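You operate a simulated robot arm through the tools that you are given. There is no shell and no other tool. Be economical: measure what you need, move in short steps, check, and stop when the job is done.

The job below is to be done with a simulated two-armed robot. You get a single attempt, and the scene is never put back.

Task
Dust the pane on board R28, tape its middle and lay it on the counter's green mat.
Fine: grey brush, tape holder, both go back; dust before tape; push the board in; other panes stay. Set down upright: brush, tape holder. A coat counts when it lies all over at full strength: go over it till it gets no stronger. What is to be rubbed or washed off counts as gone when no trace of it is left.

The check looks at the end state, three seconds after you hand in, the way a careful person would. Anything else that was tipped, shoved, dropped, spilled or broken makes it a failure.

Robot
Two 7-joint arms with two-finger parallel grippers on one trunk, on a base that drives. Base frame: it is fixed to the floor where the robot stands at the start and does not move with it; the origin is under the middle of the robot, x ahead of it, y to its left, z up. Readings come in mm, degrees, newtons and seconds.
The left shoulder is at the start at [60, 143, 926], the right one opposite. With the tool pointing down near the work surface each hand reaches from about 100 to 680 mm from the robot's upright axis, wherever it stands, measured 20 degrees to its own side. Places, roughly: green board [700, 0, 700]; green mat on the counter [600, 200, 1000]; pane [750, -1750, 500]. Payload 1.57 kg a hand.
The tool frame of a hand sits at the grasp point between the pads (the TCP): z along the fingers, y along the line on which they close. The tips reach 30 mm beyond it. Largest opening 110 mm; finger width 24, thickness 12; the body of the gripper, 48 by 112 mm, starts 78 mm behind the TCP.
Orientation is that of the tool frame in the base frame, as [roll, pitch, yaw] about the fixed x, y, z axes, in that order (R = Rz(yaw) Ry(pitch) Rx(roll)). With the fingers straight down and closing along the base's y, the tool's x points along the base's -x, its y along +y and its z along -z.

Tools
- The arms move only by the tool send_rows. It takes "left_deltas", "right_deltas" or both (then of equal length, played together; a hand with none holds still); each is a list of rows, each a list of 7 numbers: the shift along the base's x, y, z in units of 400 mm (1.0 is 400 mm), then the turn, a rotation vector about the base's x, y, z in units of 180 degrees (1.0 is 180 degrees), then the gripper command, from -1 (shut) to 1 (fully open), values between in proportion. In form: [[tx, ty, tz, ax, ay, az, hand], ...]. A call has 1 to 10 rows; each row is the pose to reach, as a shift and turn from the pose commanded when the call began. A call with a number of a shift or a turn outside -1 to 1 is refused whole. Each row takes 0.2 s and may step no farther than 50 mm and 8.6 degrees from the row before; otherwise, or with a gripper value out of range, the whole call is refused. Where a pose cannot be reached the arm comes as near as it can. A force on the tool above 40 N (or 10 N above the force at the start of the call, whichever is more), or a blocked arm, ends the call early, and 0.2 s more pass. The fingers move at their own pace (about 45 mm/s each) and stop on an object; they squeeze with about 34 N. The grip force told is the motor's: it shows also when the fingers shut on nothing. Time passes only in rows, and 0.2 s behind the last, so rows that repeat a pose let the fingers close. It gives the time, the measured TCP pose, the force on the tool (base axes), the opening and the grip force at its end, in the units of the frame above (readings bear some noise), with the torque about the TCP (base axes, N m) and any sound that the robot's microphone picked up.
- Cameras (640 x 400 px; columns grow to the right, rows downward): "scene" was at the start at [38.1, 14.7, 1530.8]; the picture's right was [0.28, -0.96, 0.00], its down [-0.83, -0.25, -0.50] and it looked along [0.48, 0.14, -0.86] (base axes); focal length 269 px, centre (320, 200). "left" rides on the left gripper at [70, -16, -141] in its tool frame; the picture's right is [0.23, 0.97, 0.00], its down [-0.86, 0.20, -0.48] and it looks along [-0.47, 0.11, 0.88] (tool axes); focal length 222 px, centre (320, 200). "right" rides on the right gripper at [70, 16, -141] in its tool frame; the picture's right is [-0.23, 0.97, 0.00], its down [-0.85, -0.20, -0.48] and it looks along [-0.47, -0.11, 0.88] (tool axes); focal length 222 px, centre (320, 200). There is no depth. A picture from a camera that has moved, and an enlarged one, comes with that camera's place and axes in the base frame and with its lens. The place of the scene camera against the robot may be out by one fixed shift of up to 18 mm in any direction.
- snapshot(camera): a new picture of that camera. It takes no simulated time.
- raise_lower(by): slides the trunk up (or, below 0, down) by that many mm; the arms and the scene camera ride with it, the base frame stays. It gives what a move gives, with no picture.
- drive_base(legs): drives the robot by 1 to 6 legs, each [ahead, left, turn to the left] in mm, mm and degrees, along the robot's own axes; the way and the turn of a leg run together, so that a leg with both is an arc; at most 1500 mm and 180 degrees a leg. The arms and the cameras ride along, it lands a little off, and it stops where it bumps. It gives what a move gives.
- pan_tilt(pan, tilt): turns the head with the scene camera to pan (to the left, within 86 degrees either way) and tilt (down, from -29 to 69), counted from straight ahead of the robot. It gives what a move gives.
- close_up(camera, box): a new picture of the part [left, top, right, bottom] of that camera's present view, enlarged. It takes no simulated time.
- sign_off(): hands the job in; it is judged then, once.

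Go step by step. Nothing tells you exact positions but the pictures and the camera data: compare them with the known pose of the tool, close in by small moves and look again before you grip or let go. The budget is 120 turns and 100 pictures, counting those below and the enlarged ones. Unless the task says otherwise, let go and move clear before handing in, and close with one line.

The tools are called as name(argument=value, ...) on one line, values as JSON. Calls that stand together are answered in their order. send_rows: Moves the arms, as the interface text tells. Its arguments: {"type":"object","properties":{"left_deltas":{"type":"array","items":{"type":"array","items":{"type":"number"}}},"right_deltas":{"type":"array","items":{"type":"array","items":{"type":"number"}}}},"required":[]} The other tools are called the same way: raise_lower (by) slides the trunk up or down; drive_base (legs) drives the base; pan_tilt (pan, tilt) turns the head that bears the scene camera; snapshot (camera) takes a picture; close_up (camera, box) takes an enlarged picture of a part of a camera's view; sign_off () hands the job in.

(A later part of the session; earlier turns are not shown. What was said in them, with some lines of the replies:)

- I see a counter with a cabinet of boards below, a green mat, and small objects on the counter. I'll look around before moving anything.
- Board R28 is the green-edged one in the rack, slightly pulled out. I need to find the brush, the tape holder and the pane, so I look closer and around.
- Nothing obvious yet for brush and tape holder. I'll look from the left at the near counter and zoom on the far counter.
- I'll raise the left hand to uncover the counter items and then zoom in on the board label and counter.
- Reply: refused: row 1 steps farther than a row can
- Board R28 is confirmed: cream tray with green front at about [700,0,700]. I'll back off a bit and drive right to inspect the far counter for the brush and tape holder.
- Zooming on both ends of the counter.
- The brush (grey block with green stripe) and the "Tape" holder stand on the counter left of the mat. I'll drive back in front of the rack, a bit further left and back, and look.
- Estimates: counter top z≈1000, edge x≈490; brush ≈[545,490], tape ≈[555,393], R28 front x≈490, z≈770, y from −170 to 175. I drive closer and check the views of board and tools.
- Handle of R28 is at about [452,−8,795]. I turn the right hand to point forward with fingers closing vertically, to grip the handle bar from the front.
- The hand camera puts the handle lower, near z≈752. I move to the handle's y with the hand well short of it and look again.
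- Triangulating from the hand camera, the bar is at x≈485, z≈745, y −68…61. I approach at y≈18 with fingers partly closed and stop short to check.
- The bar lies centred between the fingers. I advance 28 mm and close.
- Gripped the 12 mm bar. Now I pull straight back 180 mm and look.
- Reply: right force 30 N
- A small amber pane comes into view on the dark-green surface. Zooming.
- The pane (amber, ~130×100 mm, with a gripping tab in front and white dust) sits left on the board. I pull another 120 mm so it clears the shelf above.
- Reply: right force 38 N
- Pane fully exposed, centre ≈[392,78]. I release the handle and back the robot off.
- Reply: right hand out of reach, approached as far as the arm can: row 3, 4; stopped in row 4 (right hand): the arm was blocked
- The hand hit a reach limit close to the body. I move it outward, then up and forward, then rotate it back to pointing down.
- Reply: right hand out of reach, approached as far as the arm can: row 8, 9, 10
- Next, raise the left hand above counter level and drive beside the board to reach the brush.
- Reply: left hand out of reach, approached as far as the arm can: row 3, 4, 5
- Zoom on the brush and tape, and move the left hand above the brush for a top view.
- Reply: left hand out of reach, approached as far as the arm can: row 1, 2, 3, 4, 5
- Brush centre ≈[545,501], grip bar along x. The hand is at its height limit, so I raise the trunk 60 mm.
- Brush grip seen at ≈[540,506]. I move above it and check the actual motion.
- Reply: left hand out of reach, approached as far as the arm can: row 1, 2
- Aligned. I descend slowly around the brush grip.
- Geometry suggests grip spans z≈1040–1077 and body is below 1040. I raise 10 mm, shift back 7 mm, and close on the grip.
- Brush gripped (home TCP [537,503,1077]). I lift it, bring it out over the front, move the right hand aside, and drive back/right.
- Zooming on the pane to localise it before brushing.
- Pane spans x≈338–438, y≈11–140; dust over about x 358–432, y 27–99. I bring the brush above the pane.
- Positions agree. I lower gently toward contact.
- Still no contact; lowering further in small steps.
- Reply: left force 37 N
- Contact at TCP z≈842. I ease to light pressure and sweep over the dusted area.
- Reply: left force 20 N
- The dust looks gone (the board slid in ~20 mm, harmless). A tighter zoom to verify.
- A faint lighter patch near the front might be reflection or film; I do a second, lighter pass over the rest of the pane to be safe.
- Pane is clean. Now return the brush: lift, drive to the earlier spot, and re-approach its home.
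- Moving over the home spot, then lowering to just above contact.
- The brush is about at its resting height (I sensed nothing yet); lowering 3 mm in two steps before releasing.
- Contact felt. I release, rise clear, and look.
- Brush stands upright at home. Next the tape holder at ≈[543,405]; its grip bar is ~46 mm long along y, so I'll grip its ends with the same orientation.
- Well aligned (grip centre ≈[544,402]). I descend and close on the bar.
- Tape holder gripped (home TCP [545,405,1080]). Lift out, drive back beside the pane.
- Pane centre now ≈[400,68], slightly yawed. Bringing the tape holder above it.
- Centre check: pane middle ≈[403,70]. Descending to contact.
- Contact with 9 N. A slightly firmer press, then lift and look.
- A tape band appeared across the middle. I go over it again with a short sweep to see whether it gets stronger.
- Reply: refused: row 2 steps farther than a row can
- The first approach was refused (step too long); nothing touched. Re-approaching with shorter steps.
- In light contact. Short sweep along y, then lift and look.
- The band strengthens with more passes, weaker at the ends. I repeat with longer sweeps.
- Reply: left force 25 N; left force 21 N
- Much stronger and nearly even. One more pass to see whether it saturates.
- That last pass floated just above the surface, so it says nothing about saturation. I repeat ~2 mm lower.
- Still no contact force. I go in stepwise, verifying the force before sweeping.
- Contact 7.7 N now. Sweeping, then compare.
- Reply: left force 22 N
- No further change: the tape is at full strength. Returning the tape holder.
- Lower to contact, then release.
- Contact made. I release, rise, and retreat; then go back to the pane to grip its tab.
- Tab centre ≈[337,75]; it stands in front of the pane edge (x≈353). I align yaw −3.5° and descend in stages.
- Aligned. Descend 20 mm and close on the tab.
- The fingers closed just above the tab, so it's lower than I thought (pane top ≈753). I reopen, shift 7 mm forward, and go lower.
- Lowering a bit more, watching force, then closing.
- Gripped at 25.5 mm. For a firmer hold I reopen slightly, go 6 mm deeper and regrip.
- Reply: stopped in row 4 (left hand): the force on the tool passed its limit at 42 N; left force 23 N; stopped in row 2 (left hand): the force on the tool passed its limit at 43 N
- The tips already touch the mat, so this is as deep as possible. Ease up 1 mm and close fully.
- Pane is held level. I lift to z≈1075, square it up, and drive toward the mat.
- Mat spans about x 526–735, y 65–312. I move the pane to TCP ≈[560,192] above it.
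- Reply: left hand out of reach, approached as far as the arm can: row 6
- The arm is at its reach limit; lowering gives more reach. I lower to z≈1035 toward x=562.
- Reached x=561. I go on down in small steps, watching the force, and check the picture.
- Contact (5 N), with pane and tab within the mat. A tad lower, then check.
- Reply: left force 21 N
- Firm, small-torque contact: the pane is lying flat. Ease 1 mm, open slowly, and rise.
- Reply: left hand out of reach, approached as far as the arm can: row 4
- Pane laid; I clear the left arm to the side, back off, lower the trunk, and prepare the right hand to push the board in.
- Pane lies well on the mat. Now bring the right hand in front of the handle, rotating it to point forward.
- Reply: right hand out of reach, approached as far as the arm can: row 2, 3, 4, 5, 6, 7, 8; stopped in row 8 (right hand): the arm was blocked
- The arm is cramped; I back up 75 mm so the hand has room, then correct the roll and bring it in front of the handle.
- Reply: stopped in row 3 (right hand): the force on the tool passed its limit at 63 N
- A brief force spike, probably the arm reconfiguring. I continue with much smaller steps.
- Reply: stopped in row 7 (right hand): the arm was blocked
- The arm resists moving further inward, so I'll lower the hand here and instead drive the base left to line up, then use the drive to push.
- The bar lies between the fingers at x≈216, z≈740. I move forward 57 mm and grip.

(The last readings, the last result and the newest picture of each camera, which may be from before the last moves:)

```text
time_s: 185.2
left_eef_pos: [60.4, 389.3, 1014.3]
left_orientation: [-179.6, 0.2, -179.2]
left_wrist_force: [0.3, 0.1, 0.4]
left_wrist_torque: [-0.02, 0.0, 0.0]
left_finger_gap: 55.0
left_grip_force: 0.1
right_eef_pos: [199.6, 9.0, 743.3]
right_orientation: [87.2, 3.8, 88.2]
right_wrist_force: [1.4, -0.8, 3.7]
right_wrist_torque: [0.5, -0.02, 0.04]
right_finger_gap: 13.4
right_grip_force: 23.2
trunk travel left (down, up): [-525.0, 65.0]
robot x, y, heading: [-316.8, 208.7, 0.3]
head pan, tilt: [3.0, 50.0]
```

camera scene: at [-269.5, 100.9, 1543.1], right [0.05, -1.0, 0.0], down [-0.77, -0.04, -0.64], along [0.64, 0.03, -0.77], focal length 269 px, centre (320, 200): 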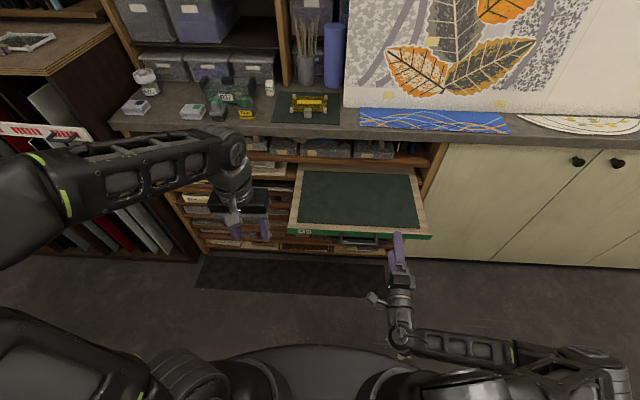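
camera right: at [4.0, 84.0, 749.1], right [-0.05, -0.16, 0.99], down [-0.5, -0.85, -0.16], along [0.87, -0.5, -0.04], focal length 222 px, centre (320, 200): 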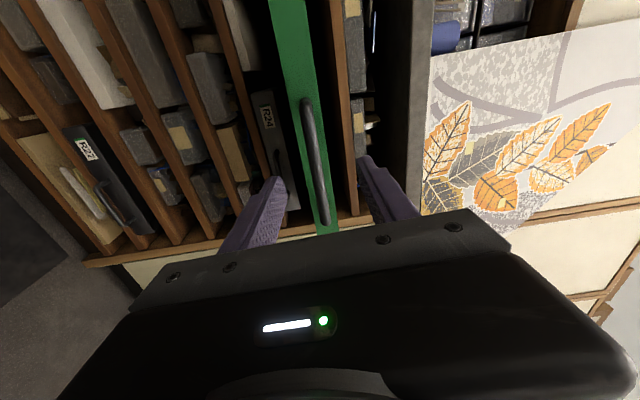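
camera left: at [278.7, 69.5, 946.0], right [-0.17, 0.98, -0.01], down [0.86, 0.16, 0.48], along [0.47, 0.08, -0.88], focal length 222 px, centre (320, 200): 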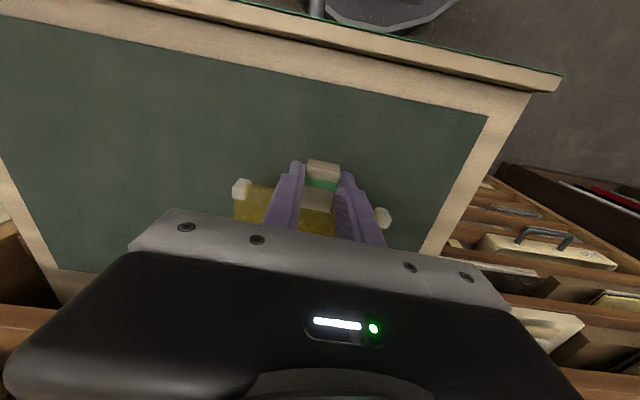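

Gripped. I push by driving forward 200 mm, then finish with the arm.

drive_base(legs=[[200, 0, 0]])

snapshot(camera="scene")

```text
time_s: 186.8
left_eef_pos: [259.4, 389.9, 1014.7]
left_orientation: [-179.7, 0.2, -179.2]
left_wrist_force: [0.3, 0.0, 0.2]
left_wrist_torque: [0.0, 0.05, -0.03]
left_finger_gap: 55.0
left_grip_force: 0.0
right_eef_pos: [401.3, 7.6, 743.2]
right_orientation: [87.2, 3.8, 87.9]
right_wrist_force: [-1.6, -26.2, 11.8]
right_wrist_torque: [0.75, -0.07, 0.2]
right_finger_gap: 13.1
right_grip_force: 30.2
trunk travel left (down, up): [-525.0, 65.0]
robot x, y, heading: [-119.6, 208.3, 0.3]
head pan, tilt: [3.0, 50.0]
```

```text
7 pictures are left
camera scene: at [-70.7, 206.0, 1543.2], right [0.06, -1.0, 0.0], down [-0.76, -0.04, -0.64], along [0.64, 0.04, -0.77], focal length 269 px, centre (320, 200)
```

scene: 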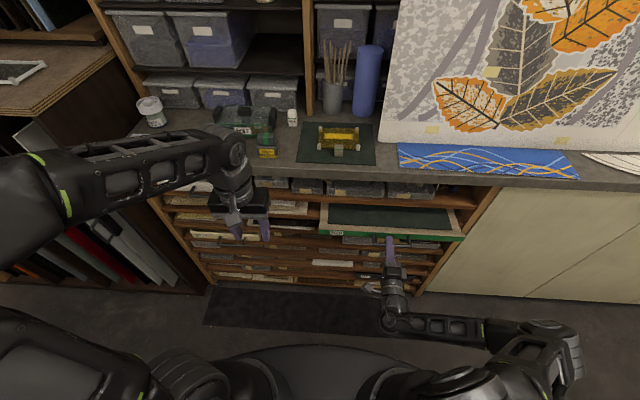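

Nearly in. I push the rest with the arm until it stops.

send_rows(right_deltas=[[0.03, 0, 0, 0, 0, 0, -1], [0.07, 0, 0, 0, 0, 0, -1], [0.11, 0, 0, 0, 0, 0, -1], [0.14, 0, 0, 0, 0, 0, -1], [0.165, 0, 0, 0, 0, 0, -1]])

close_up(camera="scene", box=[260, 160, 500, 310])

```text
time_s: 188.0
left_eef_pos: [259.5, 390.2, 1014.6]
left_orientation: [-179.7, 0.2, -179.1]
left_wrist_force: [0.5, 0.5, 0.2]
left_wrist_torque: [-0.01, 0.01, 0.0]
left_finger_gap: 55.0
left_grip_force: 0.0
right_eef_pos: [467.8, 6.3, 743.0]
right_orientation: [87.2, 3.9, 87.8]
right_wrist_force: [-2.4, -10.0, -0.1]
right_wrist_torque: [0.78, 0.01, -0.83]
right_finger_gap: 13.3
right_grip_force: 30.1
trunk travel left (down, up): [-525.0, 65.0]
robot x, y, heading: [-120.2, 208.4, -0.0]
head pan, tilt: [3.0, 50.0]
```

```text
2.67 times, centred on (380, 235) of scene
camera zoom: at [-70.0, 207.4, 1543.2], right [0.06, -1.0, 0.0], down [-0.76, -0.04, -0.64], along [0.64, 0.04, -0.77], focal length 717 px, centre (160, 107)
```

zoom: 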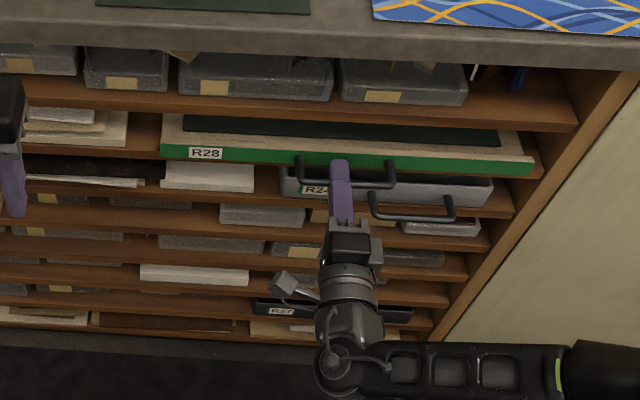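

Board is back about where it began. I push gently further to find whether there's a stop.

send_rows(right_deltas=[[0.015, 0, 0, 0, 0, 0, -1], [0.03, 0, 0, 0, 0, 0, -1], [0.045, 0, 0, 0, 0, 0, -1]])

```text
time_s: 188.9
left_eef_pos: [258.1, 390.4, 1014.2]
left_orientation: [-179.6, 0.4, -179.2]
left_wrist_force: [0.3, 0.5, 0.9]
left_wrist_torque: [0.0, -0.01, 0.03]
left_finger_gap: 55.1
left_grip_force: 0.0
right_eef_pos: [479.6, 10.6, 743.8]
right_orientation: [87.3, 3.6, 88.1]
right_wrist_force: [-15.0, -1.2, 8.3]
right_wrist_torque: [0.72, 0.25, 0.13]
right_finger_gap: 13.1
right_grip_force: 29.8
trunk travel left (down, up): [-525.0, 65.0]
robot x, y, heading: [-119.3, 210.2, 0.2]
head pan, tilt: [3.0, 50.0]
stopped in row 3 (right hand): the force on the tool passed its limit at 53 N (the readings are from after the stop); the commanded pose is now the measured one
```

Hard stop reached: the board is fully in. I open the fingers, back straight off, and take a final look.

send_rows(right_deltas=[[0, 0, 0, 0, 0, 0, 0.1], [0, 0, 0, 0, 0, 0, 0.1], [0, 0, 0, 0, 0, 0, 0.1], [0, 0, 0, 0, 0, 0, 0.1], [-0.04, 0, 0, 0, 0, 0, 0.1], [-0.1, 0, 0, 0, 0, 0, 0.1], [-0.2, 0, 0, 0, 0, 0, 0.1]])

drive_base(legs=[[-150, 0, 0]])

snapshot(camera="scene")

close_up(camera="scene", box=[180, 60, 480, 248])

```text
time_s: 190.5
left_eef_pos: [258.7, 391.5, 1013.7]
left_orientation: [-179.6, 0.2, -179.1]
left_wrist_force: [-0.4, -0.3, 0.0]
left_wrist_torque: [-0.02, -0.04, 0.0]
left_finger_gap: 55.0
left_grip_force: 0.1
right_eef_pos: [402.8, 11.8, 744.0]
right_orientation: [87.4, 3.8, 88.2]
right_wrist_force: [-0.3, 0.7, -0.3]
right_wrist_torque: [-0.01, -0.01, 0.01]
right_finger_gap: 60.1
right_grip_force: 0.1
trunk travel left (down, up): [-525.0, 65.0]
robot x, y, heading: [-122.8, 208.4, 0.3]
head pan, tilt: [3.0, 50.0]
```

```text
time_s: 191.8
left_eef_pos: [109.6, 390.7, 1013.8]
left_orientation: [-179.6, 0.2, -179.2]
left_wrist_force: [-0.2, 0.6, -0.4]
left_wrist_torque: [0.04, -0.01, -0.01]
left_finger_gap: 55.0
left_grip_force: 0.1
right_eef_pos: [252.2, 10.0, 744.4]
right_orientation: [87.4, 3.8, 88.2]
right_wrist_force: [-0.7, 0.4, 0.4]
right_wrist_torque: [-0.03, 0.03, -0.01]
right_finger_gap: 60.4
right_grip_force: 0.0
trunk travel left (down, up): [-525.0, 65.0]
robot x, y, heading: [-271.3, 207.7, 0.0]
head pan, tilt: [3.0, 50.0]
```

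```text
5 pictures are left
camera scene: at [-221.3, 207.9, 1543.2], right [0.06, -1.0, 0.0], down [-0.76, -0.04, -0.64], along [0.64, 0.04, -0.77], focal length 269 px, centre (320, 200)
```

scene: 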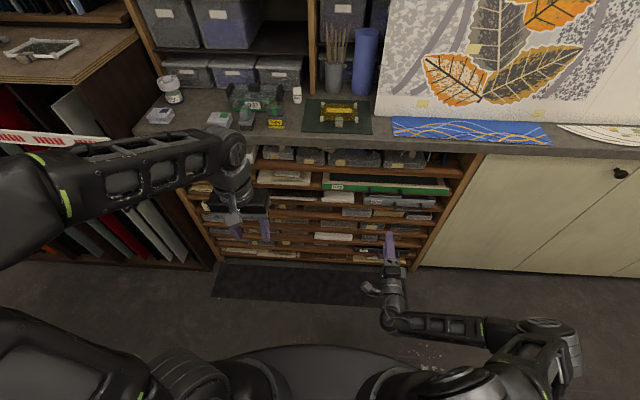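

```text
2.13 times, centred on (330, 154) of scene
camera zoom: at [-221.3, 207.9, 1543.2], right [0.06, -1.0, 0.0], down [-0.76, -0.04, -0.64], along [0.64, 0.04, -0.77], focal length 572 px, centre (299, 298)
```

zoom: 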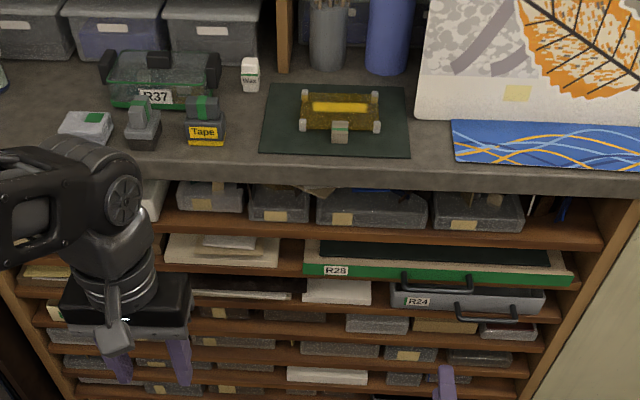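

Everything is in place: the pane is clean, taped and flat on the green mat. Brush and tape holder stand upright at their spots, R28 is pushed in, and both hands are clear.

sign_off()

```text
The job is handed in.
```

I dusted the pane from board R28, taped its middle at full strength and laid it on the green mat. The grey brush and tape holder are back upright in their places, and the board is pushed in to its stop.
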